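You operate a simulated robot arm through the tools that you are given. There is no shell and no other tool.

You run a simulated two-armed robot. Do the job below in one go: nothing can be reset, and whatever is moved stays where it is left.

Task
Stir the soup even, ladle twice into the cream bowl and serve it.
Fine: purple-handled spoon, back where it lay; ladle on the blue dish; slide the bowl to the dresser-side chair's place; a teaspoon spilt at most.

It is judged by the outcome, as a careful person would: the job done as asked, and still so three seconds after it is handed in. It fails if anything else is knocked over, pushed out of place, dropped, spilled or broken.

Robot
Two 7-joint arms with two-finger parallel grippers on one trunk that stands fixed in place. Base frame: the origin is at the foot of the trunk, x ahead of it, y to its left, z up; the work surface is at about z = 760. Lengths are in mm, angles in degrees, forces in N, time in s.
The left shoulder is at [71, 156, 1180], the right one opposite. Payload 3.91 kg a hand.
The tool frame of a hand sits at the grasp point between the pads (the TCP): z along the fingers, y along the line on which they close. The tips reach 30 mm beyond it. The gripper opens to 110 mm. The fingers are 20 mm wide and 10 mm thick; the gripper's body (48 by 112 mm) begins 55 mm behind the TCP.
Orientation is that of the tool frame in the base frame, as [roll, pitch, yaw] about the fixed x, y, z axes, in that order (R = Rz(yaw) Ry(pitch) Rx(roll)). With the fingers straight down and closing along the base's y, the tool's x points along the base's -x, its y along +y and its z along -z.

Tools
- The arms move only by the tool play_rows. It takes "left_commands", "right_commands" or both (then of equal length, played together; a hand with none holds still); each is a list of rows, each an object (a shift or turn left out is 0, a gripper value left out holds the last) with "grip": the opening, from 0 (shut) to 1 (fully open); "xyz": the shift along the base's x, y, z in mm, a list of three; "dr": the turn, a rotation vector about the base's x, y, z in degrees, a list of three. In form: [{"grip": grip, "xyz": [tx, ty, tz], "dr": [ax, ay, az]}, ...]. A call has 1 to 20 rows; each row is the pose to reach, as a shift and turn from the pose commanded when the call began. Each row takes 0.2 s and may step no farther than 50 mm and 8.6 degrees from the row before; otherwise, or with a gripper value out of range, the whole call is refused. A pose out of reach is approached as far as the arm can. The call stops where the force on the tool passes 90 N (or 10 N more than at its start, if that is more) or the arm is blocked; 0.2 s more then pass. The fingers move at their own pace (about 108 mm/s each) and stop on an object; they squeeze with about 34 N. The grip force told is the motor's: it shows also when the fingers shut on nothing. Time passes only in rows, and 0.2 s behind the last, so rows that repeat a pose let the fingers close. The reply holds the time, the measured pose of the TCP, the force on the tool along the base axes, the opening and the grip force, in the units named above and with some noise, with the torque about the TCP (base axes, N m) and any sound that the robot's microphone picked up.
- Cameras (640 x 400 px; columns grow to the right, rows downward): "scene" is now at [136.6, 35.7, 1430.3]; the picture's right is [0.38, -0.93, 0.00], its down [-0.33, -0.14, -0.93] and it looks along [0.86, 0.35, -0.36] (base axes); focal length 332 px, centre (320, 200). "left" rides on the left gripper at [72, -17, -104] in its tool frame; the picture's right is [0.23, 0.97, 0.00], its down [-0.76, 0.18, -0.62] and it looks along [-0.61, 0.14, 0.78] (tool axes); focal length 222 px, centre (320, 200). "right" rides on the right gripper at [72, 17, -103] in its tool frame; the picture's right is [-0.23, 0.97, 0.00], its down [-0.76, -0.18, -0.62] and it looks along [-0.61, -0.14, 0.78] (tool axes); focal length 222 px, centre (320, 200). There is no depth. A picture from a camera that has moved, and an enlarged one, comes with that camera's place and axes in the base frame and with its lens.
- grab_frame(camera): a new picture of that camera. The clock stands still meanwhile.
- lift_body(by): slides the trunk up (or, below 0, down) by that many mm; the arms and the scene camera ride with it, the base frame stays. It gives what a move gives, with no picture.
- turn_head(pan, tilt): turns the head with the scene camera to pan (to the left, within 86 degrees either way) and tilt (down, from -29 to 69), counted from straight ahead of the robot. It gives what a move gives.
- enlarge(camera, box): a new picture of the part [left, top, right, bottom] of that camera's present view, enlarged. The clock stands still meanwhile.
- finish_job(): hands the job in; it is judged then, once.

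Places have to be worked out from the pictures, the camera data and where the tool is seen. Open the grippers and draw the arms clear of the work before you hand the job in, unless the task says otherwise.

The tools are called after "Request:" as a command line: name --argument value ..., lists and objects as JSON in quotes. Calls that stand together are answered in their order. play_rows: Moves the arms, as the interface text tells. Its arguments: {"type":"object","properties":{"left_commands":{"type":"array","items":{"type":"object","properties":{"grip":{"type":"number"},"xyz":{"type":"array","items":{"type":"number"}},"dr":{"type":"array","items":{"type":"number"}}}}},"right_commands":{"type":"array","items":{"type":"object","properties":{"grip":{"type":"number"},"xyz":{"type":"array","items":{"type":"number"}},"dr":{"type":"array","items":{"type":"number"}}}}}},"required":[]} The other tools are called the same way: lift_body (by) slides the trunk up or down; turn_head (pan, tilt) turns the head that bears the scene camera; grab_frame (camera) takes a picture; enlarge (camera, box) takes an enlarged picture of a part of a camera's view; finish_job () hands the job in.

At the start:

```text
time: 0.0
left_tcp_pos: [540.7, 508.0, 1278.9]
left_tcp_rot: [-180.0, -0.2, -180.0]
left_ft_force: [-0.4, 0.1, -0.8]
left_torque: [-0.01, -0.02, 0.01]
left_grip_width: 109.9
left_grasp_force: 0.1
right_tcp_pos: [739.5, 8.3, 1274.3]
right_tcp_rot: [179.9, 0.0, 180.0]
right_ft_force: [0.2, 0.5, -0.4]
right_torque: [0.0, -0.03, -0.01]
right_grip_width: 110.0
right_grasp_force: 0.1
trunk travel left (down, up): [-625.0, 315.0]
head pan, tilt: [22.2, 20.9]
```

scene: 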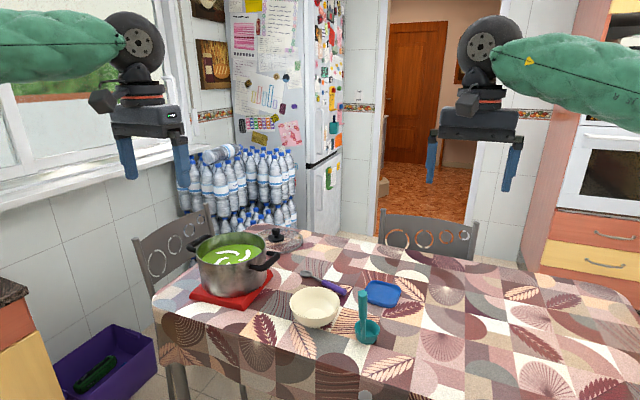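
right: 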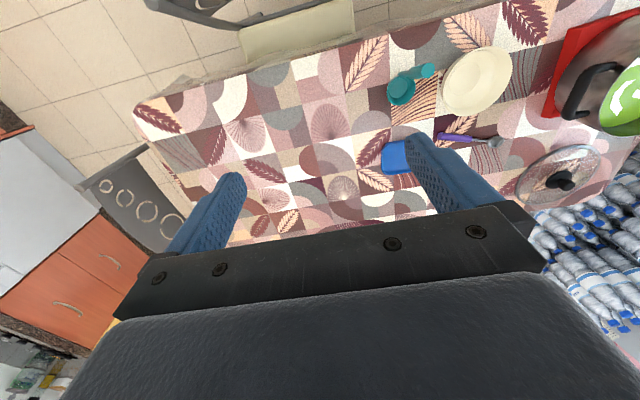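
left: 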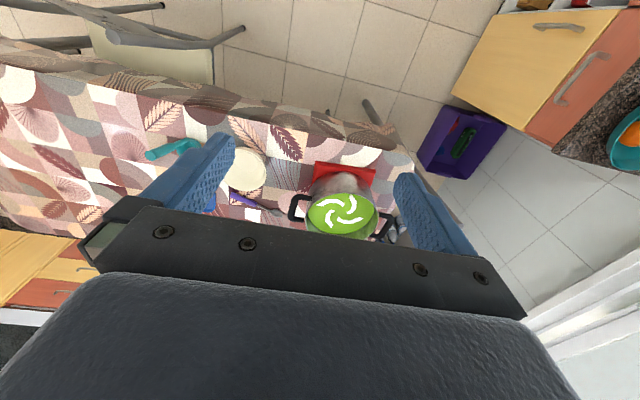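

The first pictures show the pot with soup on a red mat at the left, with the cream bowl, purple spoon, blue dish and teal ladle to its right. I'll enlarge the view to locate each one precisely.

Request:
enlarge --camera "scene" --box '[140, 200, 300, 320]'

Request:
enlarge --camera "scene" --box '[270, 240, 430, 360]'

Request:
enlarge --camera "right" --box '[360, 20, 640, 220]'

Request:
enlarge --camera "left" --box '[120, 100, 440, 260]'

```text
3.33 times, centred on (220, 260) of scene
camera zoom: at [136.6, 35.7, 1430.3], right [0.38, -0.93, 0.0], down [-0.33, -0.14, -0.93], along [0.86, 0.35, -0.36], focal length 1106 px, centre (653, 0)
```

zoom: 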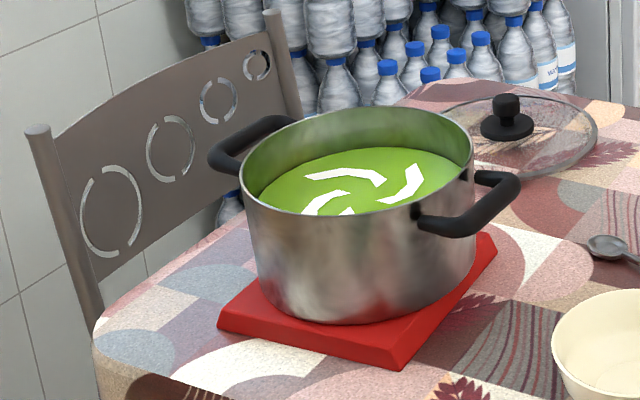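

```text
3.33 times, centred on (350, 300) of scene
camera zoom: at [136.6, 35.7, 1430.3], right [0.38, -0.93, 0.0], down [-0.33, -0.14, -0.93], along [0.86, 0.35, -0.36], focal length 1106 px, centre (220, -133)
```

zoom: 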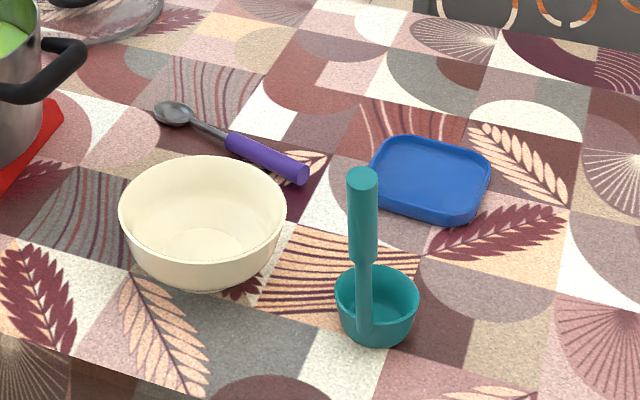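

```text
2.00 times, centred on (500, 120) of right
camera zoom: at [667.3, 24.4, 1378.7], right [0.23, 0.97, 0.0], down [0.76, -0.18, 0.62], along [0.61, -0.14, -0.78], focal length 444 px, centre (-40, 360)
```

zoom: 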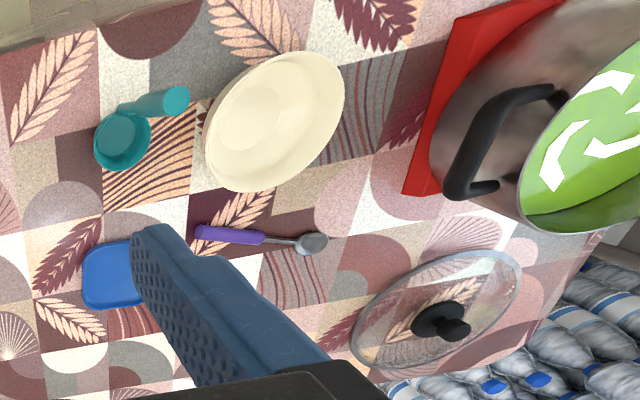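

```text
2.00 times, centred on (280, 180) of left
camera zoom: at [469.0, 490.9, 1383.2], right [-0.23, 0.97, 0.0], down [0.76, 0.18, 0.62], along [0.61, 0.14, -0.78], focal length 444 px, centre (400, 240)
```

zoom: 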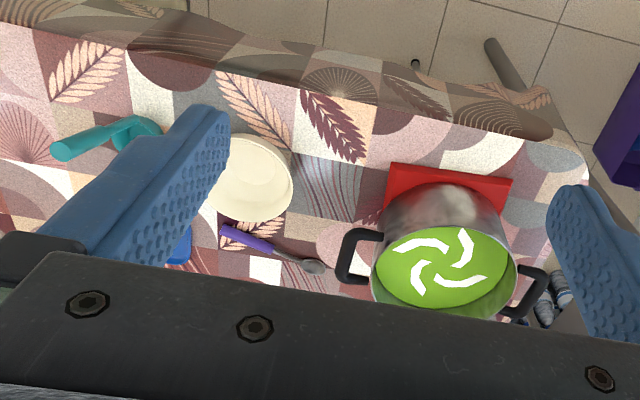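

I need to identify which chair is on the dresser side, so I'll look around with the head.

Request:
turn_head --pan -30 --tilt 30

Request:
grab_frame --camera "scene"

Request:
turn_head --pan -80 --tilt 30

Request:
grab_frame --camera "scene"

Request:
turn_head --pan 80 --tilt 30

Request:
grab_frame --camera "scene"

Request:
turn_head --pan 15 --tilt 50

Request:
grab_frame --camera "scene"

```text
time: 1.2
left_tcp_pos: [541.8, 507.1, 1279.4]
left_tcp_rot: [180.0, 0.0, 180.0]
left_ft_force: [-0.3, 0.1, -0.2]
left_torque: [0.01, 0.02, 0.01]
left_grip_width: 109.7
left_grasp_force: 0.0
right_tcp_pos: [739.1, 7.6, 1274.0]
right_tcp_rot: [-180.0, 0.0, 179.9]
right_ft_force: [0.3, 1.0, -0.4]
right_torque: [0.03, 0.02, 0.01]
right_grip_width: 109.7
right_grasp_force: 0.0
trunk travel left (down, up): [-625.0, 315.0]
head pan, tilt: [-30.0, 30.0]
```

```text
taken
camera scene: at [128.9, -44.7, 1415.7], right [-0.5, -0.87, 0.0], down [-0.43, 0.25, -0.87], along [0.75, -0.43, -0.5], focal length 332 px, centre (320, 200)
```

scene: 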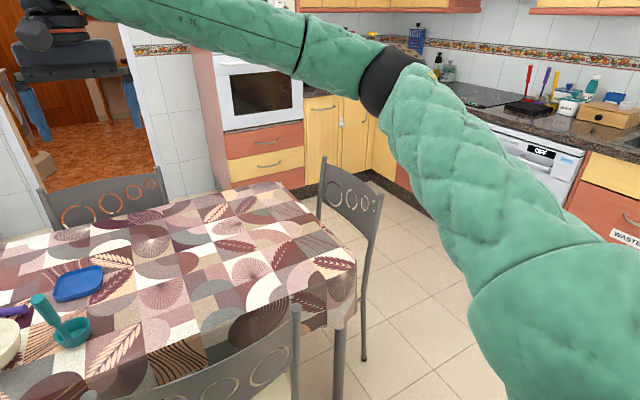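

```text
time: 2.4
left_tcp_pos: [540.7, 506.8, 1279.5]
left_tcp_rot: [180.0, 0.1, 180.0]
left_ft_force: [-1.1, -0.2, -0.7]
left_torque: [-0.02, 0.0, 0.02]
left_grip_width: 110.1
left_grasp_force: 0.1
right_tcp_pos: [737.7, 9.1, 1274.4]
right_tcp_rot: [-180.0, 0.1, -180.0]
right_ft_force: [-0.9, -0.3, 0.5]
right_torque: [0.0, 0.04, 0.01]
right_grip_width: 110.1
right_grasp_force: 0.1
trunk travel left (down, up): [-625.0, 315.0]
head pan, tilt: [-80.0, 30.0]
```

```text
taken
camera scene: at [66.3, -88.6, 1415.7], right [-0.98, -0.17, 0.0], down [-0.09, 0.49, -0.87], along [0.15, -0.85, -0.5], focal length 332 px, centre (320, 200)
```

scene: 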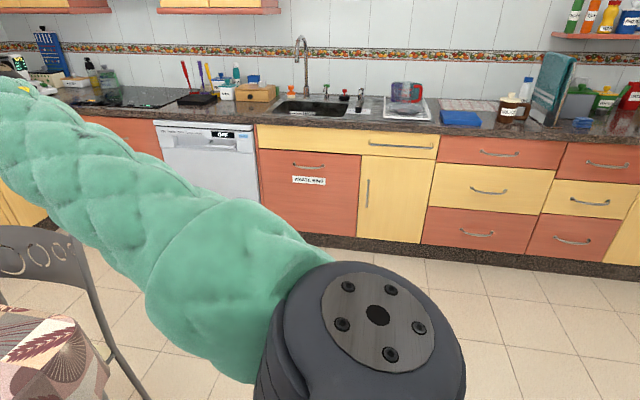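

```text
time: 4.8
left_tcp_pos: [540.3, 507.3, 1280.4]
left_tcp_rot: [-180.0, 0.0, -180.0]
left_ft_force: [-0.2, -0.2, 0.2]
left_torque: [0.0, 0.01, -0.01]
left_grip_width: 109.9
left_grasp_force: 0.1
right_tcp_pos: [737.7, 9.0, 1273.9]
right_tcp_rot: [179.9, 0.0, -179.9]
right_ft_force: [-0.5, 0.3, -0.7]
right_torque: [-0.03, 0.02, 0.0]
right_grip_width: 110.0
right_grasp_force: 0.2
trunk travel left (down, up): [-625.0, 315.0]
head pan, tilt: [80.0, 30.0]
```

```text
taken
camera scene: at [66.2, 89.5, 1415.7], right [0.98, -0.17, 0.0], down [-0.09, -0.49, -0.87], along [0.15, 0.85, -0.5], focal length 332 px, centre (320, 200)
```

scene: 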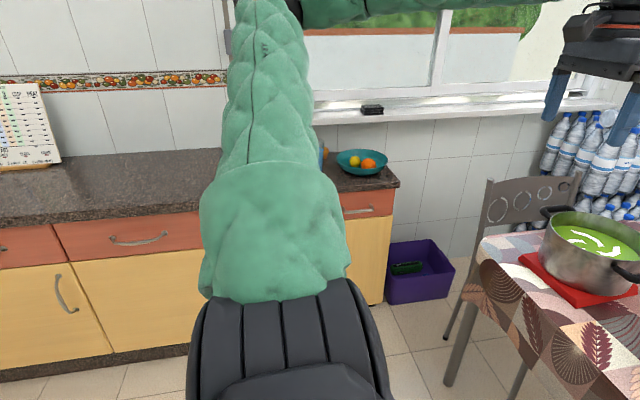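

```text
time: 6.2
left_tcp_pos: [540.8, 506.3, 1280.5]
left_tcp_rot: [179.9, 0.0, 180.0]
left_ft_force: [0.1, 0.4, 0.5]
left_torque: [0.0, 0.0, -0.01]
left_grip_width: 110.0
left_grasp_force: 0.0
right_tcp_pos: [738.9, 9.1, 1274.2]
right_tcp_rot: [-179.9, -0.1, 180.0]
right_ft_force: [-0.7, -0.4, 1.0]
right_torque: [0.05, 0.01, 0.02]
right_grip_width: 109.8
right_grasp_force: 0.1
trunk travel left (down, up): [-625.0, 315.0]
head pan, tilt: [15.0, 50.0]
```

```text
taken
camera scene: at [124.9, 20.5, 1386.2], right [0.26, -0.97, 0.0], down [-0.74, -0.2, -0.64], along [0.62, 0.17, -0.77], focal length 332 px, centre (320, 200)
```

scene: 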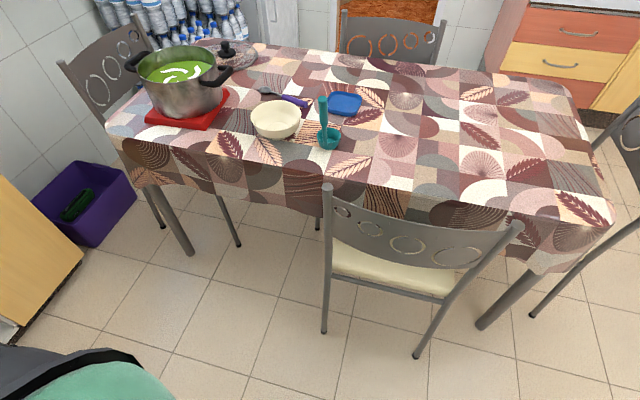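

There are four chairs: one at the window end, one at the door side, one on the robot's side and one at the right end. I still have to find the dresser, so I'll look higher and wider.

Request:
turn_head --pan -20 --tilt 5

Request:
grab_frame --camera "scene"

Request:
turn_head --pan 10 --tilt 5

Request:
grab_frame --camera "scene"

Request:
turn_head --pan -55 --tilt 10

Request:
grab_frame --camera "scene"

Request:
turn_head --pan 50 --tilt 10

Request:
grab_frame --camera "scene"

Request:
turn_head --pan 86 --tilt 5

Request:
grab_frame --camera "scene"

Request:
turn_head --pan -86 --tilt 15

Request:
grab_frame --camera "scene"

```text
time: 7.3
left_tcp_pos: [539.8, 507.1, 1279.6]
left_tcp_rot: [180.0, -0.1, 180.0]
left_ft_force: [-0.1, -0.4, 0.2]
left_torque: [-0.03, -0.02, 0.0]
left_grip_width: 109.8
left_grasp_force: 0.0
right_tcp_pos: [739.1, 8.6, 1274.7]
right_tcp_rot: [180.0, 0.1, -180.0]
right_ft_force: [1.0, 0.6, -0.2]
right_torque: [0.02, -0.02, 0.01]
right_grip_width: 110.1
right_grasp_force: 0.0
trunk travel left (down, up): [-625.0, 315.0]
head pan, tilt: [-20.0, 5.0]
```

```text
taken
camera scene: at [136.9, -30.9, 1456.0], right [-0.34, -0.94, 0.0], down [-0.08, 0.03, -1.0], along [0.94, -0.34, -0.09], focal length 332 px, centre (320, 200)
```

scene: 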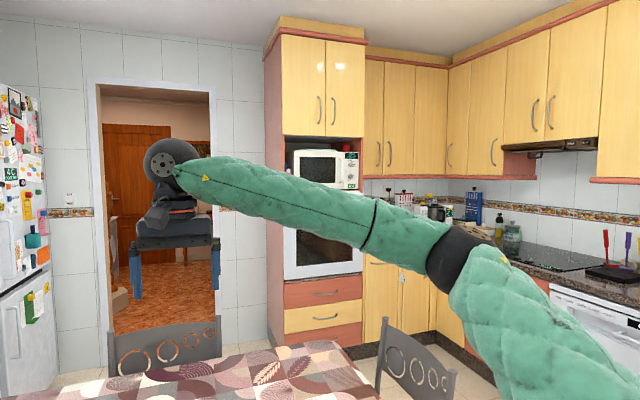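

```text
time: 8.3
left_tcp_pos: [541.2, 506.3, 1280.4]
left_tcp_rot: [-180.0, -0.1, 180.0]
left_ft_force: [0.2, 0.5, -0.2]
left_torque: [-0.03, 0.02, 0.04]
left_grip_width: 109.9
left_grasp_force: 0.0
right_tcp_pos: [739.1, 7.8, 1273.7]
right_tcp_rot: [179.9, 0.0, 180.0]
right_ft_force: [0.5, 0.7, 0.2]
right_torque: [-0.02, 0.01, 0.01]
right_grip_width: 110.1
right_grasp_force: 0.0
trunk travel left (down, up): [-625.0, 315.0]
head pan, tilt: [10.0, 5.0]
```

```text
taken
camera scene: at [141.0, 16.3, 1456.1], right [0.17, -0.98, 0.0], down [-0.09, -0.02, -1.0], along [0.98, 0.17, -0.09], focal length 332 px, centre (320, 200)
```

scene: 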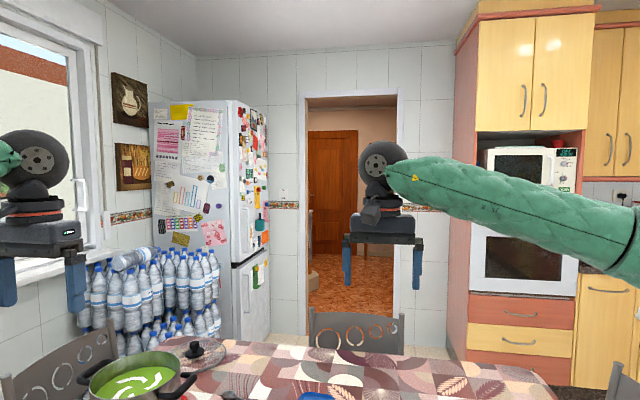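

```text
time: 9.6
left_tcp_pos: [540.9, 507.3, 1280.5]
left_tcp_rot: [180.0, -0.1, 180.0]
left_ft_force: [0.9, 0.7, -0.6]
left_torque: [0.0, -0.01, 0.02]
left_grip_width: 110.0
left_grasp_force: 0.1
right_tcp_pos: [739.2, 8.0, 1273.8]
right_tcp_rot: [-179.9, 0.0, 180.0]
right_ft_force: [0.0, -0.4, 0.0]
right_torque: [0.02, 0.0, 0.01]
right_grip_width: 110.0
right_grasp_force: 0.1
trunk travel left (down, up): [-625.0, 315.0]
head pan, tilt: [-55.0, 10.0]
```

```text
taken
camera scene: at [103.9, -75.6, 1448.1], right [-0.82, -0.57, 0.0], down [-0.1, 0.14, -0.98], along [0.57, -0.81, -0.17], focal length 332 px, centre (320, 200)
```

scene: 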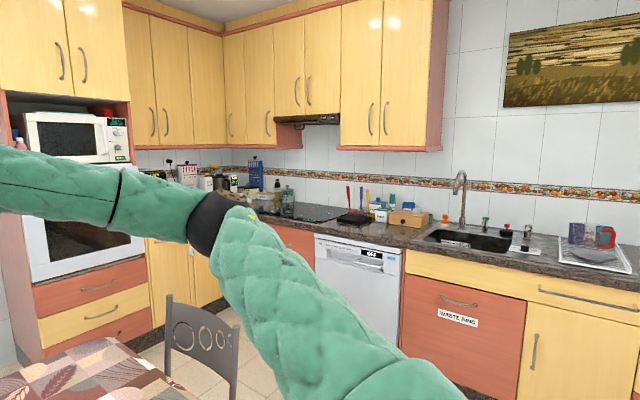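

```text
time: 11.5
left_tcp_pos: [541.4, 507.0, 1280.1]
left_tcp_rot: [-180.0, 0.1, -180.0]
left_ft_force: [-0.6, 0.9, 0.3]
left_torque: [0.0, -0.04, 0.0]
left_grip_width: 110.1
left_grasp_force: 0.1
right_tcp_pos: [737.8, 7.2, 1274.3]
right_tcp_rot: [-180.0, 0.0, -180.0]
right_ft_force: [0.1, -0.4, -0.4]
right_torque: [0.01, 0.02, 0.01]
right_grip_width: 109.8
right_grasp_force: 0.1
trunk travel left (down, up): [-625.0, 315.0]
head pan, tilt: [50.0, 10.0]
```

```text
taken
camera scene: at [110.3, 71.7, 1448.0], right [0.77, -0.64, 0.0], down [-0.11, -0.13, -0.98], along [0.63, 0.75, -0.17], focal length 332 px, centre (320, 200)
```

scene: 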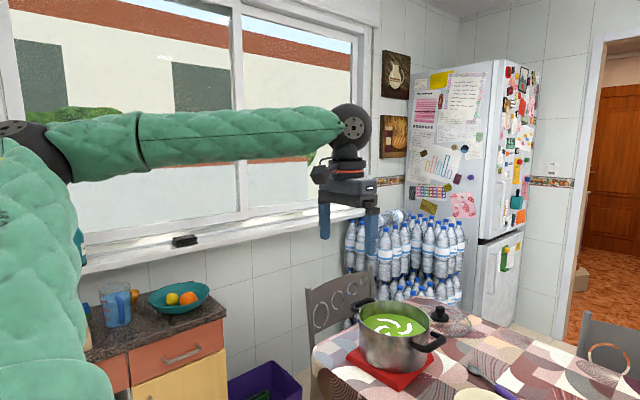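

```text
time: 12.5
left_tcp_pos: [541.9, 508.6, 1278.8]
left_tcp_rot: [-180.0, 0.0, -180.0]
left_ft_force: [-0.2, 0.3, -0.1]
left_torque: [0.03, 0.01, 0.0]
left_grip_width: 110.1
left_grasp_force: 0.0
right_tcp_pos: [740.7, 8.9, 1274.6]
right_tcp_rot: [179.9, -0.1, 180.0]
right_ft_force: [-0.1, 0.0, 0.1]
right_torque: [-0.01, 0.01, 0.0]
right_grip_width: 109.7
right_grasp_force: 0.0
trunk travel left (down, up): [-625.0, 315.0]
head pan, tilt: [85.9, 5.0]
```

```text
taken
camera scene: at [57.1, 92.1, 1456.1], right [1.0, -0.07, 0.0], down [-0.01, -0.09, -1.0], along [0.07, 0.99, -0.09], focal length 332 px, centre (320, 200)
```

scene: 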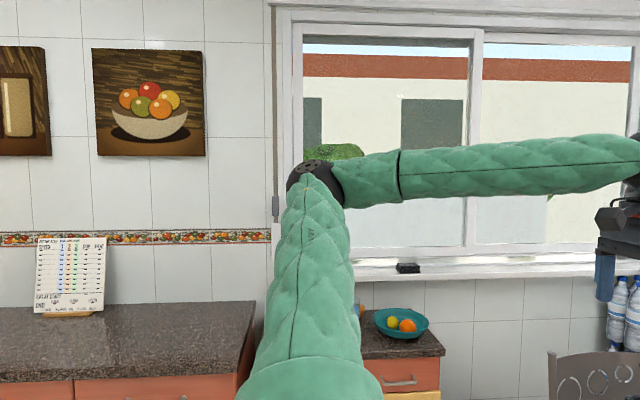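

```text
time: 15.1
left_tcp_pos: [540.6, 507.7, 1279.2]
left_tcp_rot: [180.0, 0.1, 180.0]
left_ft_force: [0.7, -0.6, 0.4]
left_torque: [-0.02, 0.0, -0.03]
left_grip_width: 109.6
left_grasp_force: 0.1
right_tcp_pos: [738.0, 8.3, 1274.7]
right_tcp_rot: [-180.0, 0.0, -179.9]
right_ft_force: [0.1, 0.0, -0.8]
right_torque: [0.01, -0.01, -0.03]
right_grip_width: 110.2
right_grasp_force: 0.0
trunk travel left (down, up): [-625.0, 315.0]
head pan, tilt: [-85.9, 15.0]
```

```text
taken
camera scene: at [57.2, -92.7, 1440.0], right [-1.0, -0.07, 0.0], down [-0.02, 0.26, -0.97], along [0.07, -0.96, -0.26], focal length 332 px, centre (320, 200)
```

scene: 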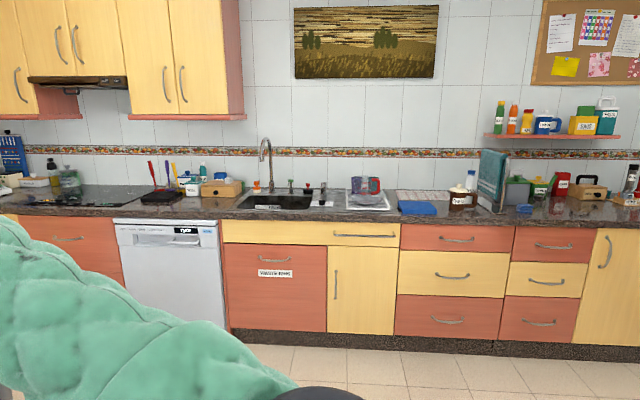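

The oven column and base units are kitchen cabinets, so a dresser may stand behind the robot where the head can't see. I'll turn the left hand camera round in free air to look there.

Request:
play_rows --left_commands '[{"dr": [0, 0, 8.5]}, {"dr": [0, 0, 17]}, {"dr": [0, 0, 25.5]}, {"dr": [0, 0, 34]}, {"dr": [0, 0, 42.5]}, {"dr": [0, 0, 51]}, {"dr": [0, 0, 59.5]}, {"dr": [0, 0, 68]}, {"dr": [0, 0, 76.5]}, {"dr": [0, 0, 85]}]'

Request:
grab_frame --camera "left"

Request:
play_rows --right_commands '[{"dr": [0, 0, -8.5]}, {"dr": [0, 0, -17]}, {"dr": [0, 0, -25.5]}, {"dr": [0, 0, -34]}, {"dr": [0, 0, -42.5]}, {"dr": [0, 0, -51]}, {"dr": [0, 0, -59.5]}, {"dr": [0, 0, -68]}, {"dr": [0, 0, -76.5]}, {"dr": [0, 0, -85]}]'

Request:
grab_frame --camera "right"

```text
time: 17.3
left_tcp_pos: [541.2, 507.7, 1279.7]
left_tcp_rot: [-180.0, 0.0, -95.0]
left_ft_force: [0.2, -0.9, 0.2]
left_torque: [0.01, 0.0, -0.01]
left_grip_width: 110.0
left_grasp_force: 0.1
right_tcp_pos: [739.3, 7.5, 1274.2]
right_tcp_rot: [179.9, 0.0, 180.0]
right_ft_force: [-0.9, -0.1, -0.4]
right_torque: [-0.01, -0.04, -0.01]
right_grip_width: 110.0
right_grasp_force: 0.0
trunk travel left (down, up): [-625.0, 315.0]
head pan, tilt: [-85.9, 15.0]
```

```text
taken
camera left: at [552.2, 434.1, 1383.6], right [-0.99, -0.14, 0.0], down [-0.11, 0.77, 0.62], along [-0.09, 0.62, -0.78], focal length 222 px, centre (320, 200)
```

left: 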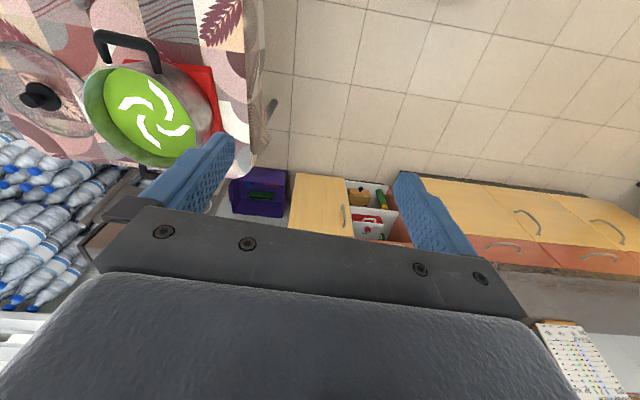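

```text
time: 19.5
left_tcp_pos: [541.1, 507.1, 1280.4]
left_tcp_rot: [-179.9, 0.0, -95.1]
left_ft_force: [-0.1, -0.3, 0.3]
left_torque: [-0.01, -0.04, 0.02]
left_grip_width: 110.2
left_grasp_force: 0.1
right_tcp_pos: [738.3, 8.3, 1274.7]
right_tcp_rot: [-180.0, 0.0, 94.8]
right_ft_force: [0.5, 0.0, 0.4]
right_torque: [0.04, 0.0, -0.02]
right_grip_width: 109.6
right_grasp_force: 0.0
trunk travel left (down, up): [-625.0, 315.0]
head pan, tilt: [-85.9, 15.0]
```

```text
taken
camera right: at [750.5, 81.0, 1378.8], right [0.99, -0.14, 0.0], down [-0.11, -0.77, 0.62], along [-0.09, -0.62, -0.78], focal length 222 px, centre (320, 200)
```

right: 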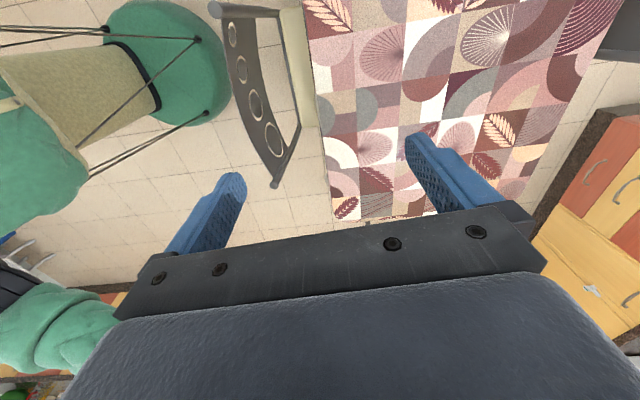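

The side views show only kitchen base units. I'll turn both hands further to see behind the robot.

Request:
play_rows --left_commands '[{"dr": [0, 0, 8.5]}, {"dr": [0, 0, 17]}, {"dr": [0, 0, 25.5]}, {"dr": [0, 0, 34]}, {"dr": [0, 0, 42.5]}, {"dr": [0, 0, 51]}, {"dr": [0, 0, 59.5]}, {"dr": [0, 0, 68]}, {"dr": [0, 0, 70]}]' --right_commands '[{"dr": [0, 0, -8.5]}, {"dr": [0, 0, -17]}, {"dr": [0, 0, -25.5]}, {"dr": [0, 0, -34]}, {"dr": [0, 0, -42.5]}, {"dr": [0, 0, -51]}, {"dr": [0, 0, -59.5]}, {"dr": [0, 0, -68]}, {"dr": [0, 0, -70]}]'

Request:
grab_frame --camera "left"

Request:
grab_frame --camera "right"

```text
time: 21.5
left_tcp_pos: [540.7, 507.7, 1278.9]
left_tcp_rot: [179.9, -0.1, -24.9]
left_ft_force: [0.4, -0.2, 0.2]
left_torque: [0.01, 0.0, -0.02]
left_grip_width: 109.8
left_grasp_force: 0.1
right_tcp_pos: [739.1, 9.2, 1275.0]
right_tcp_rot: [-180.0, 0.0, 24.9]
right_ft_force: [0.1, -0.4, 0.4]
right_torque: [0.04, 0.0, -0.02]
right_grip_width: 110.0
right_grasp_force: 0.1
trunk travel left (down, up): [-625.0, 315.0]
head pan, tilt: [-85.9, 15.0]
```

```text
taken
camera left: at [614.1, 493.4, 1383.0], right [-0.2, -0.98, 0.0], down [-0.77, 0.16, 0.62], along [-0.61, 0.13, -0.78], focal length 222 px, centre (320, 200)
```

left: 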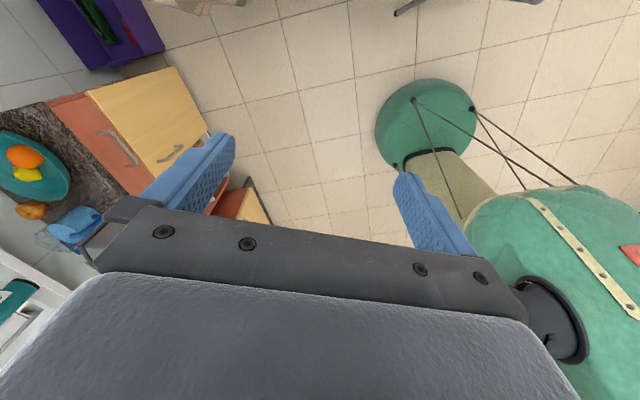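

```text
taken
camera right: at [812.5, 22.9, 1379.1], right [0.2, -0.98, 0.0], down [-0.77, -0.16, 0.62], along [-0.61, -0.13, -0.78], focal length 222 px, centre (320, 200)
```

right: 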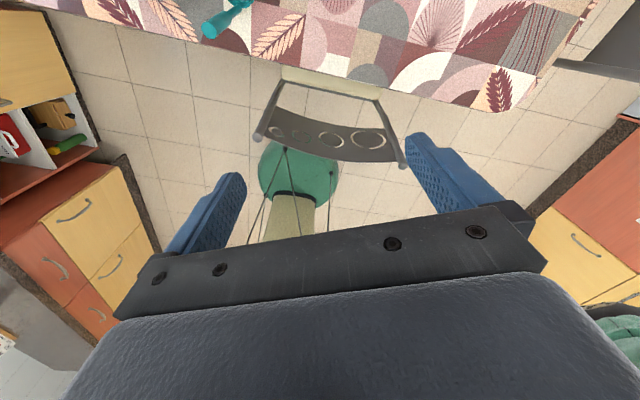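

Still mostly floor and the robot's own trunk are visible. I'll tilt the left hand camera up to look at the back wall.

Request:
play_rows --left_commands '[{"dr": [0, 8, 0], "xyz": [0, 20, 10]}, {"dr": [0, 16, 0], "xyz": [0, 40, 20]}, {"dr": [0, 24, 0], "xyz": [0, 60, 30]}, {"dr": [0, 32, 0], "xyz": [0, 80, 40]}, {"dr": [0, 40, 0], "xyz": [0, 100, 50]}, {"dr": [0, 46, 0], "xyz": [0, 110, 50]}]'

Request:
grab_frame --camera "left"

```text
time: 22.9
left_tcp_pos: [541.7, 615.5, 1331.5]
left_tcp_rot: [156.2, 40.8, -33.9]
left_ft_force: [0.8, 0.4, -0.5]
left_torque: [0.02, 0.0, -0.02]
left_grip_width: 110.2
left_grasp_force: 0.0
right_tcp_pos: [740.2, 6.8, 1273.8]
right_tcp_rot: [-179.9, 0.1, 25.0]
right_ft_force: [1.0, 0.2, -0.7]
right_torque: [0.02, 0.01, 0.01]
right_grip_width: 109.9
right_grasp_force: 0.0
trunk travel left (down, up): [-625.0, 315.0]
head pan, tilt: [-85.9, 15.0]
```

```text
taken
camera left: at [667.8, 602.2, 1350.1], right [-0.14, -0.98, 0.15], down [-0.08, 0.16, 0.98], along [-0.99, 0.13, -0.1], focal length 222 px, centre (320, 200)
```

left: 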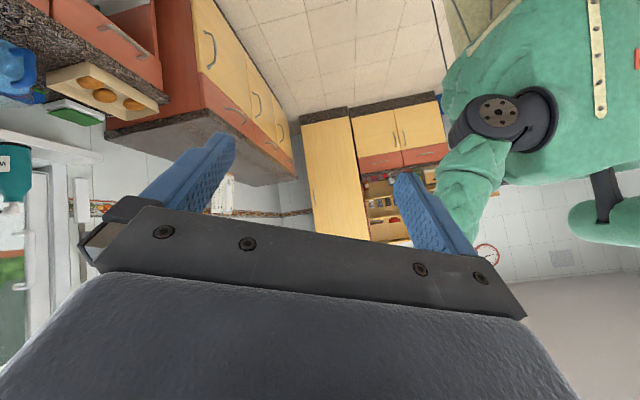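

A unit with open shelves above drawers stands on the back wall, behind the robot. I'll enlarge it to see whether it is the dresser.

Request:
enlarge --camera "left" --box '[280, 80, 520, 290]'

Request:
play_rows --left_commands '[{"xyz": [0, 30, 40], "dr": [0, 0, -8]}, {"xyz": [0, 60, 80], "dr": [0, 0, -16]}, {"xyz": [0, 90, 100], "dr": [0, 0, -24]}]'

Request:
grab_frame --camera "left"

```text
1.90 times, centred on (400, 185) of left
camera zoom: at [667.8, 602.2, 1350.1], right [-0.14, -0.98, 0.15], down [-0.08, 0.16, 0.98], along [-0.99, 0.13, -0.1], focal length 423 px, centre (168, 229)
```

zoom: 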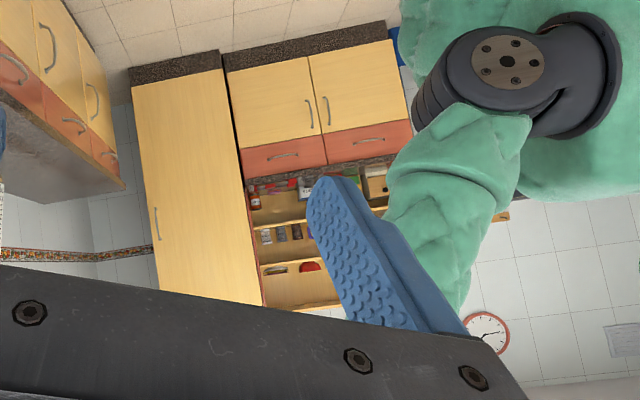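

```text
time: 23.7
left_tcp_pos: [539.4, 717.6, 1411.7]
left_tcp_rot: [156.8, 40.5, -57.9]
left_ft_force: [0.2, 0.6, 0.2]
left_torque: [0.0, -0.01, 0.0]
left_grip_width: 110.1
left_grasp_force: 0.1
left hand out of reach, approached as far as the arm can: row 1, 2, 3
right_tcp_pos: [738.7, 7.5, 1276.0]
right_tcp_rot: [-180.0, 0.0, 25.0]
right_ft_force: [-0.1, -0.5, 0.6]
right_torque: [0.01, 0.01, -0.01]
right_grip_width: 109.9
right_grasp_force: 0.1
trunk travel left (down, up): [-625.0, 315.0]
head pan, tilt: [-85.9, 15.0]
```

```text
taken
camera left: at [646.3, 652.6, 1431.8], right [-0.53, -0.83, 0.14], down [-0.02, 0.18, 0.98], along [-0.85, 0.52, -0.11], focal length 222 px, centre (320, 200)
```

left: 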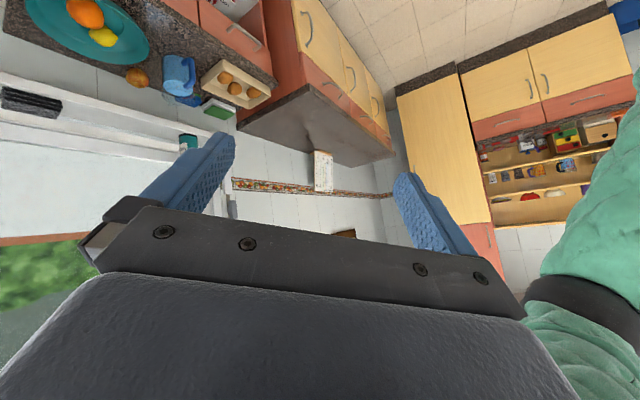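

The open shelves over drawers on the back wall, at about x −1800 and y 0, are the dresser. The dresser-side chair is therefore the near one on the robot's side, at about y = −60. I'll bring the left hand back to fingers down and check that it can point its fingers forward with the camera on top.

Request:
play_rows --left_commands '[{"xyz": [0, -30, -40], "dr": [0, 0, 8]}, {"xyz": [0, -60, -80], "dr": [0, 0, 16]}, {"xyz": [0, -90, -100], "dr": [0, 0, 24]}]'

Request:
play_rows --left_commands '[{"dr": [0, -8, 0], "xyz": [0, -20, -10]}, {"dr": [0, -16, 0], "xyz": [0, -40, -20]}, {"dr": [0, -24, 0], "xyz": [0, -60, -30]}, {"dr": [0, -32, 0], "xyz": [0, -80, -40]}, {"dr": [0, -40, 0], "xyz": [0, -100, -50]}, {"dr": [0, -46, 0], "xyz": [0, -110, -50]}]'

Request:
play_rows --left_commands '[{"dr": [0, 0, 8.3], "xyz": [0, 0, -10]}, {"dr": [0, 0, 16.6], "xyz": [0, 0, -20]}, {"dr": [0, 0, 25], "xyz": [0, 0, -30]}]'

Request:
play_rows --left_commands '[{"dr": [0, -8.5, 0]}, {"dr": [0, -17, 0]}, {"dr": [0, -25.5, 0]}, {"dr": [0, -34, 0]}, {"dr": [0, -42.5, 0]}, {"dr": [0, -51, 0]}, {"dr": [0, -59.5, 0]}, {"dr": [0, -68, 0]}]'

Request:
grab_frame --camera "left"

```text
time: 24.5
left_tcp_pos: [536.9, 626.0, 1310.3]
left_tcp_rot: [156.3, 40.8, -33.7]
left_ft_force: [0.0, -1.0, 0.1]
left_torque: [0.01, -0.02, 0.02]
left_grip_width: 110.0
left_grasp_force: 0.1
right_tcp_pos: [740.4, 8.2, 1274.8]
right_tcp_rot: [180.0, 0.0, 25.0]
right_ft_force: [0.1, 0.3, 0.4]
right_torque: [0.02, 0.01, -0.02]
right_grip_width: 110.1
right_grasp_force: 0.2
trunk travel left (down, up): [-625.0, 315.0]
head pan, tilt: [-85.9, 15.0]
```

```text
time: 25.9
left_tcp_pos: [538.0, 517.1, 1260.5]
left_tcp_rot: [-180.0, -0.1, -24.9]
left_ft_force: [-0.7, 0.1, 0.8]
left_torque: [-0.02, -0.02, 0.0]
left_grip_width: 109.9
left_grasp_force: 0.1
right_tcp_pos: [738.8, 8.2, 1275.4]
right_tcp_rot: [179.9, 0.0, 25.0]
right_ft_force: [0.8, -0.5, 0.1]
right_torque: [-0.04, -0.04, -0.01]
right_grip_width: 110.0
right_grasp_force: 0.1
trunk travel left (down, up): [-625.0, 315.0]
head pan, tilt: [-85.9, 15.0]
```

```text
time: 26.7
left_tcp_pos: [543.9, 592.3, 1222.4]
left_tcp_rot: [177.1, -0.2, -2.8]
left_ft_force: [0.4, 0.8, -0.8]
left_torque: [-0.02, -0.01, 0.03]
left_grip_width: 110.0
left_grasp_force: 0.0
left hand out of reach, approached as far as the arm can: row 2, 3
right_tcp_pos: [738.8, 11.5, 1273.6]
right_tcp_rot: [179.8, 0.2, 25.0]
right_ft_force: [0.1, 0.3, -0.4]
right_torque: [-0.06, -0.02, 0.0]
right_grip_width: 109.9
right_grasp_force: 0.0
trunk travel left (down, up): [-625.0, 315.0]
head pan, tilt: [-85.9, 15.0]
```

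```text
time: 28.5
left_tcp_pos: [541.2, 590.5, 1224.8]
left_tcp_rot: [-175.7, -68.2, -7.5]
left_ft_force: [-0.7, 0.4, -0.6]
left_torque: [-0.01, -0.03, -0.03]
left_grip_width: 110.1
left_grasp_force: 0.0
right_tcp_pos: [738.8, 8.2, 1273.7]
right_tcp_rot: [179.9, 0.1, 25.1]
right_ft_force: [0.3, 0.5, -0.3]
right_torque: [-0.06, -0.06, 0.01]
right_grip_width: 110.2
right_grasp_force: 0.0
trunk travel left (down, up): [-625.0, 315.0]
head pan, tilt: [-85.9, 15.0]
```

```text
taken
camera left: at [472.7, 610.1, 1330.4], right [0.02, -0.98, 0.18], down [-0.87, -0.11, -0.48], along [0.49, -0.15, -0.86], focal length 222 px, centre (320, 200)
```

left: 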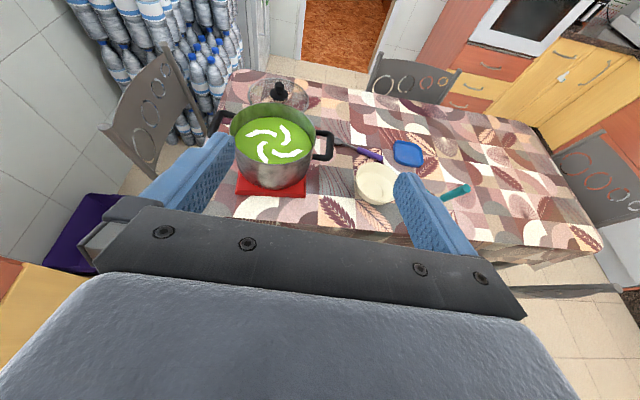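

The fingers-forward pose with the camera on top works. I'll enlarge this view to work out where everything stands.

Request:
enlarge --camera "left" --box '[190, 60, 350, 220]'

Request:
enlarge --camera "left" --box '[330, 110, 490, 210]'

Request:
turn_head --pan 22.2 --tilt 40

Request:
enlarge --camera "scene" --box '[100, 60, 420, 260]'

Request:
grab_frame --camera "scene"

```text
2.50 times, centred on (270, 140) of left
camera zoom: at [472.7, 610.1, 1330.4], right [0.02, -0.98, 0.18], down [-0.87, -0.11, -0.48], along [0.49, -0.15, -0.86], focal length 555 px, centre (445, 350)
```

zoom: 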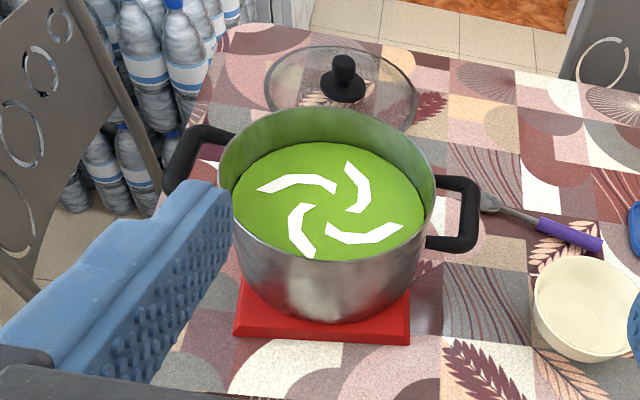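

```text
4.00 times, centred on (410, 160) of left
camera zoom: at [472.7, 610.1, 1330.4], right [0.02, -0.98, 0.18], down [-0.87, -0.11, -0.48], along [0.49, -0.15, -0.86], focal length 888 px, centre (-40, 360)
```

zoom: 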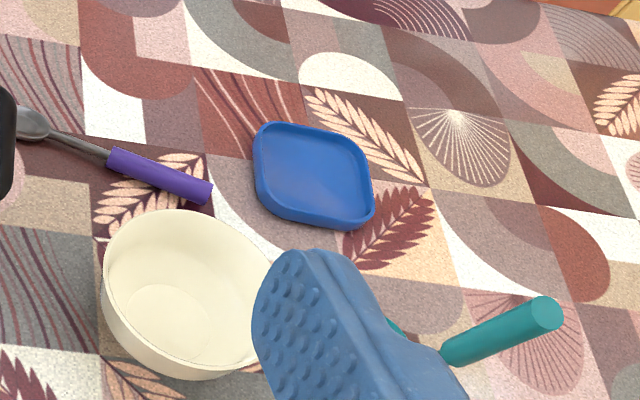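

```text
time: 30.3
left_tcp_pos: [541.8, 590.9, 1224.9]
left_tcp_rot: [-175.7, -68.0, -7.6]
left_ft_force: [0.1, -0.4, -0.1]
left_torque: [-0.01, 0.0, -0.03]
left_grip_width: 110.0
left_grasp_force: 0.1
right_tcp_pos: [738.3, 7.9, 1275.1]
right_tcp_rot: [-180.0, 0.0, 24.9]
right_ft_force: [-0.1, -0.9, -0.2]
right_torque: [0.0, 0.01, -0.01]
right_grip_width: 110.2
right_grasp_force: 0.1
trunk travel left (down, up): [-625.0, 315.0]
head pan, tilt: [22.2, 40.0]
```

```text
2.00 times, centred on (260, 160) of scene
camera zoom: at [129.1, 32.5, 1400.4], right [0.38, -0.93, 0.0], down [-0.6, -0.24, -0.77], along [0.71, 0.29, -0.64], focal length 664 px, centre (440, 280)
```

zoom: 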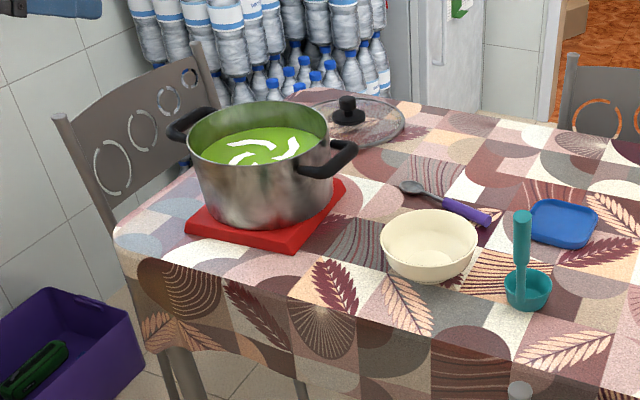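

```text
taken
camera scene: at [129.1, 32.5, 1400.4], right [0.38, -0.93, 0.0], down [-0.6, -0.24, -0.77], along [0.71, 0.29, -0.64], focal length 332 px, centre (320, 200)
```

scene: 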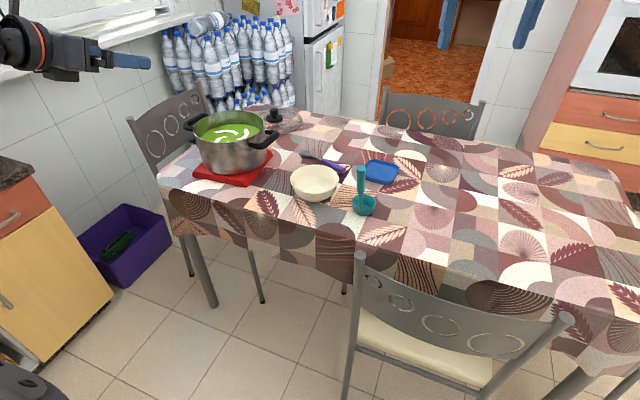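

Working from two views, I place things as follows:
- **Pot:** rim centre about (890, 653, 907), with the soup surface near z 865.
- **Cream bowl:** about (855, 347), rim near 814.
- **Ladle:** cup about (832, 186), handle leaning back to its top at (773, 191, 952).
- **Blue dish:** about (1034, 185).
- **Spoon:** from handle end (987, 296) to tip (1046, 485).

I'll bring both hands back to fingers down.

Request:
play_rows --left_commands '[{"dr": [0, 8.5, 0]}, {"dr": [0, 17, 0]}, {"dr": [0, 25.5, 0]}, {"dr": [0, 34, 0]}, {"dr": [0, 42.5, 0]}, {"dr": [0, 51, 0]}, {"dr": [0, 59.5, 0]}, {"dr": [0, 68, 0]}]' --right_commands '[{"dr": [0, 0, 8.5]}, {"dr": [0, 0, 17]}, {"dr": [0, 0, 25.5]}, {"dr": [0, 0, 34]}, {"dr": [0, 0, 42.5]}, {"dr": [0, 0, 51]}, {"dr": [0, 0, 59.5]}, {"dr": [0, 0, 68]}]'

Request:
play_rows --left_commands '[{"dr": [0, 0, -8.5]}, {"dr": [0, 0, -17]}, {"dr": [0, 0, -25.5]}, {"dr": [0, 0, -34]}, {"dr": [0, 0, -42.5]}, {"dr": [0, 0, -51]}, {"dr": [0, 0, -59.5]}, {"dr": [0, 0, -68]}, {"dr": [0, 0, -76.5]}, {"dr": [0, 0, -85]}]' --right_commands '[{"dr": [0, 0, 8.5]}, {"dr": [0, 0, 17]}, {"dr": [0, 0, 25.5]}, {"dr": [0, 0, 34]}, {"dr": [0, 0, 42.5]}, {"dr": [0, 0, 51]}, {"dr": [0, 0, 59.5]}, {"dr": [0, 0, 68]}, {"dr": [0, 0, 76.5]}, {"dr": [0, 0, 85]}]'

Request:
play_rows --left_commands '[{"dr": [0, 0, -8.5]}, {"dr": [0, 0, -17]}, {"dr": [0, 0, -25.5]}, {"dr": [0, 0, -34]}, {"dr": [0, 0, -42.5]}, {"dr": [0, 0, -51]}, {"dr": [0, 0, -59.5]}, {"dr": [0, 0, -68]}, {"dr": [0, 0, -76.5]}, {"dr": [0, 0, -85]}]'

Request:
grab_frame --camera "right"

Request:
grab_frame --camera "left"

```text
time: 32.1
left_tcp_pos: [542.8, 590.5, 1224.3]
left_tcp_rot: [177.3, -0.1, -2.9]
left_ft_force: [-0.7, 0.3, 0.0]
left_torque: [-0.03, 0.01, 0.0]
left_grip_width: 110.3
left_grasp_force: 0.1
right_tcp_pos: [740.7, 8.3, 1273.2]
right_tcp_rot: [-179.9, 0.0, 93.1]
right_ft_force: [0.2, 0.0, -0.9]
right_torque: [0.01, 0.03, 0.04]
right_grip_width: 110.2
right_grasp_force: 0.0
trunk travel left (down, up): [-625.0, 315.0]
head pan, tilt: [22.2, 40.0]
```

```text
time: 34.3
left_tcp_pos: [542.0, 590.9, 1223.6]
left_tcp_rot: [177.2, -0.3, -88.0]
left_ft_force: [0.6, -0.4, -0.2]
left_torque: [-0.01, -0.01, 0.0]
left_grip_width: 110.1
left_grasp_force: 0.0
right_tcp_pos: [740.6, 8.3, 1273.1]
right_tcp_rot: [-180.0, -0.1, 178.2]
right_ft_force: [0.5, -0.2, 0.9]
right_torque: [0.01, 0.0, 0.0]
right_grip_width: 109.8
right_grasp_force: 0.1
trunk travel left (down, up): [-625.0, 315.0]
head pan, tilt: [22.2, 40.0]
```

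```text
time: 36.5
left_tcp_pos: [541.7, 590.2, 1224.3]
left_tcp_rot: [177.4, -0.3, -173.0]
left_ft_force: [0.2, -0.1, -0.4]
left_torque: [-0.03, 0.02, 0.0]
left_grip_width: 110.2
left_grasp_force: 0.1
right_tcp_pos: [738.2, 8.4, 1275.4]
right_tcp_rot: [180.0, -0.1, 178.0]
right_ft_force: [0.0, 0.0, 0.3]
right_torque: [-0.01, 0.04, -0.03]
right_grip_width: 110.4
right_grasp_force: 0.1
trunk travel left (down, up): [-625.0, 315.0]
head pan, tilt: [22.2, 40.0]
```

```text
taken
camera right: at [668.1, 27.4, 1378.6], right [0.26, 0.97, 0.0], down [0.76, -0.2, 0.62], along [0.6, -0.16, -0.78], focal length 222 px, centre (320, 200)
```

right: 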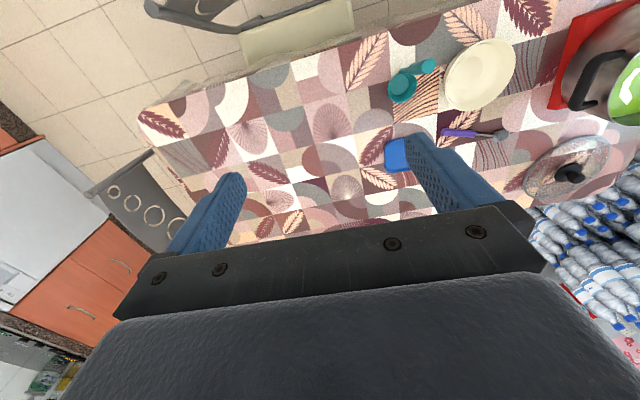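

```text
taken
camera left: at [472.9, 560.6, 1326.9], right [-0.34, 0.94, 0.05], down [0.74, 0.24, 0.63], along [0.58, 0.25, -0.78], focal length 222 px, centre (320, 200)
```

left: 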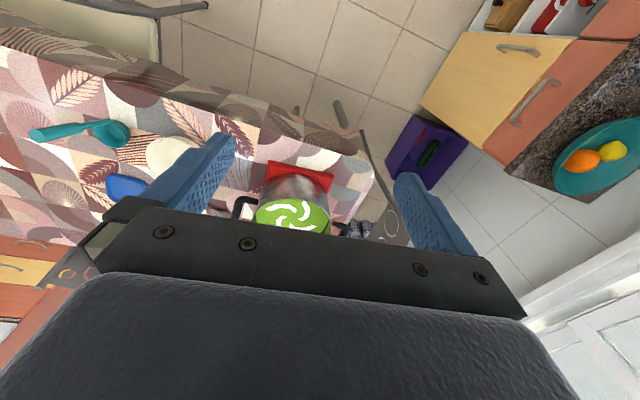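

Both hands are fingers down again. I'll take out the left hand's slight tilt and turn it to line up with the spoon, so tool x points along the spoon towards its bowl. I'll do this while moving to above the middle of the table.

Request:
play_rows --left_commands '[{"dr": [-2.7, -0.6, 0]}]'

Request:
play_rows --left_commands '[{"dr": [0, 0, -8.2], "xyz": [20, -15, 0]}, {"dr": [0, 0, -16.4], "xyz": [40, -30, 0]}, {"dr": [0, 0, -24.6], "xyz": [60, -45, 0]}, {"dr": [0, 0, -32.8], "xyz": [80, -60, 0]}, {"dr": [0, 0, -41], "xyz": [100, -75, 0]}, {"dr": [0, 0, -49.2], "xyz": [120, -90, 0]}, {"dr": [0, 0, -57.4], "xyz": [140, -105, 0]}, {"dr": [0, 0, -65.6], "xyz": [160, -120, 0]}, {"dr": [0, 0, -73.8], "xyz": [180, -135, 0]}, {"dr": [0, 0, -82], "xyz": [200, -150, 0]}, {"dr": [0, 0, -90.2], "xyz": [220, -165, 0]}, {"dr": [0, 0, -98.4], "xyz": [240, -180, 0]}, {"dr": [0, 0, -106.6], "xyz": [250, -190, 0]}, {"dr": [0, 0, -114.3], "xyz": [260, -200, 0]}]'

Request:
grab_frame --camera "left"

```text
time: 36.9
left_tcp_pos: [541.7, 591.4, 1223.5]
left_tcp_rot: [-180.0, 0.0, -173.0]
left_ft_force: [-0.8, 0.2, 0.0]
left_torque: [-0.01, -0.03, -0.01]
left_grip_width: 110.1
left_grasp_force: 0.2
right_tcp_pos: [739.6, 9.8, 1273.7]
right_tcp_rot: [-179.9, 0.0, 178.0]
right_ft_force: [-0.4, -0.8, -0.4]
right_torque: [-0.04, -0.03, 0.0]
right_grip_width: 110.1
right_grasp_force: 0.1
trunk travel left (down, up): [-625.0, 315.0]
head pan, tilt: [22.2, 40.0]
```

```text
time: 39.9
left_tcp_pos: [802.8, 389.8, 1225.2]
left_tcp_rot: [-179.9, 0.0, 72.7]
left_ft_force: [1.3, 0.2, 0.3]
left_torque: [-0.01, 0.03, -0.02]
left_grip_width: 110.0
left_grasp_force: 0.0
right_tcp_pos: [740.3, 7.2, 1272.6]
right_tcp_rot: [179.9, -0.1, 178.0]
right_ft_force: [-0.6, -0.3, -0.1]
right_torque: [-0.01, 0.01, 0.03]
right_grip_width: 109.8
right_grasp_force: 0.2
trunk travel left (down, up): [-625.0, 315.0]
head pan, tilt: [22.2, 40.0]
```

```text
taken
camera left: at [808.0, 463.2, 1328.7], right [1.0, -0.07, 0.0], down [-0.06, -0.78, 0.62], along [-0.05, -0.62, -0.78], focal length 222 px, centre (320, 200)
```

left: 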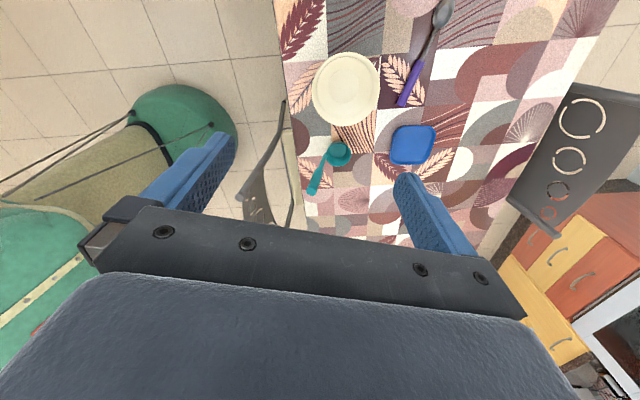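

This view is from almost overhead. I'll enlarge it to refine the positions.

Request:
enlarge --camera "left" --box '[290, 0, 474, 115]'

Request:
enlarge --camera "left" --box '[280, 100, 472, 220]'

```text
3.48 times, centred on (382, 58) of left
camera zoom: at [808.0, 463.2, 1328.7], right [1.0, -0.07, 0.0], down [-0.06, -0.78, 0.62], along [-0.05, -0.62, -0.78], focal length 773 px, centre (104, 696)
```

zoom: 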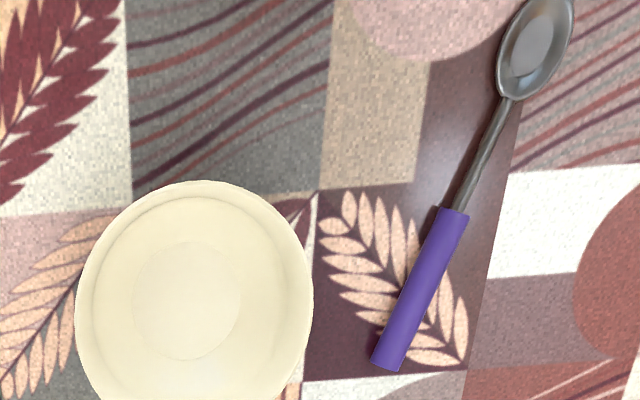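

```text
3.33 times, centred on (376, 160) of left
camera zoom: at [808.0, 463.2, 1328.7], right [1.0, -0.07, 0.0], down [-0.06, -0.78, 0.62], along [-0.05, -0.62, -0.78], focal length 740 px, centre (133, 333)
```

zoom: 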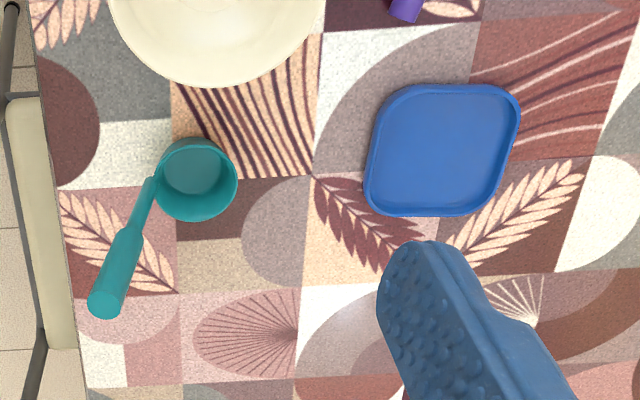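

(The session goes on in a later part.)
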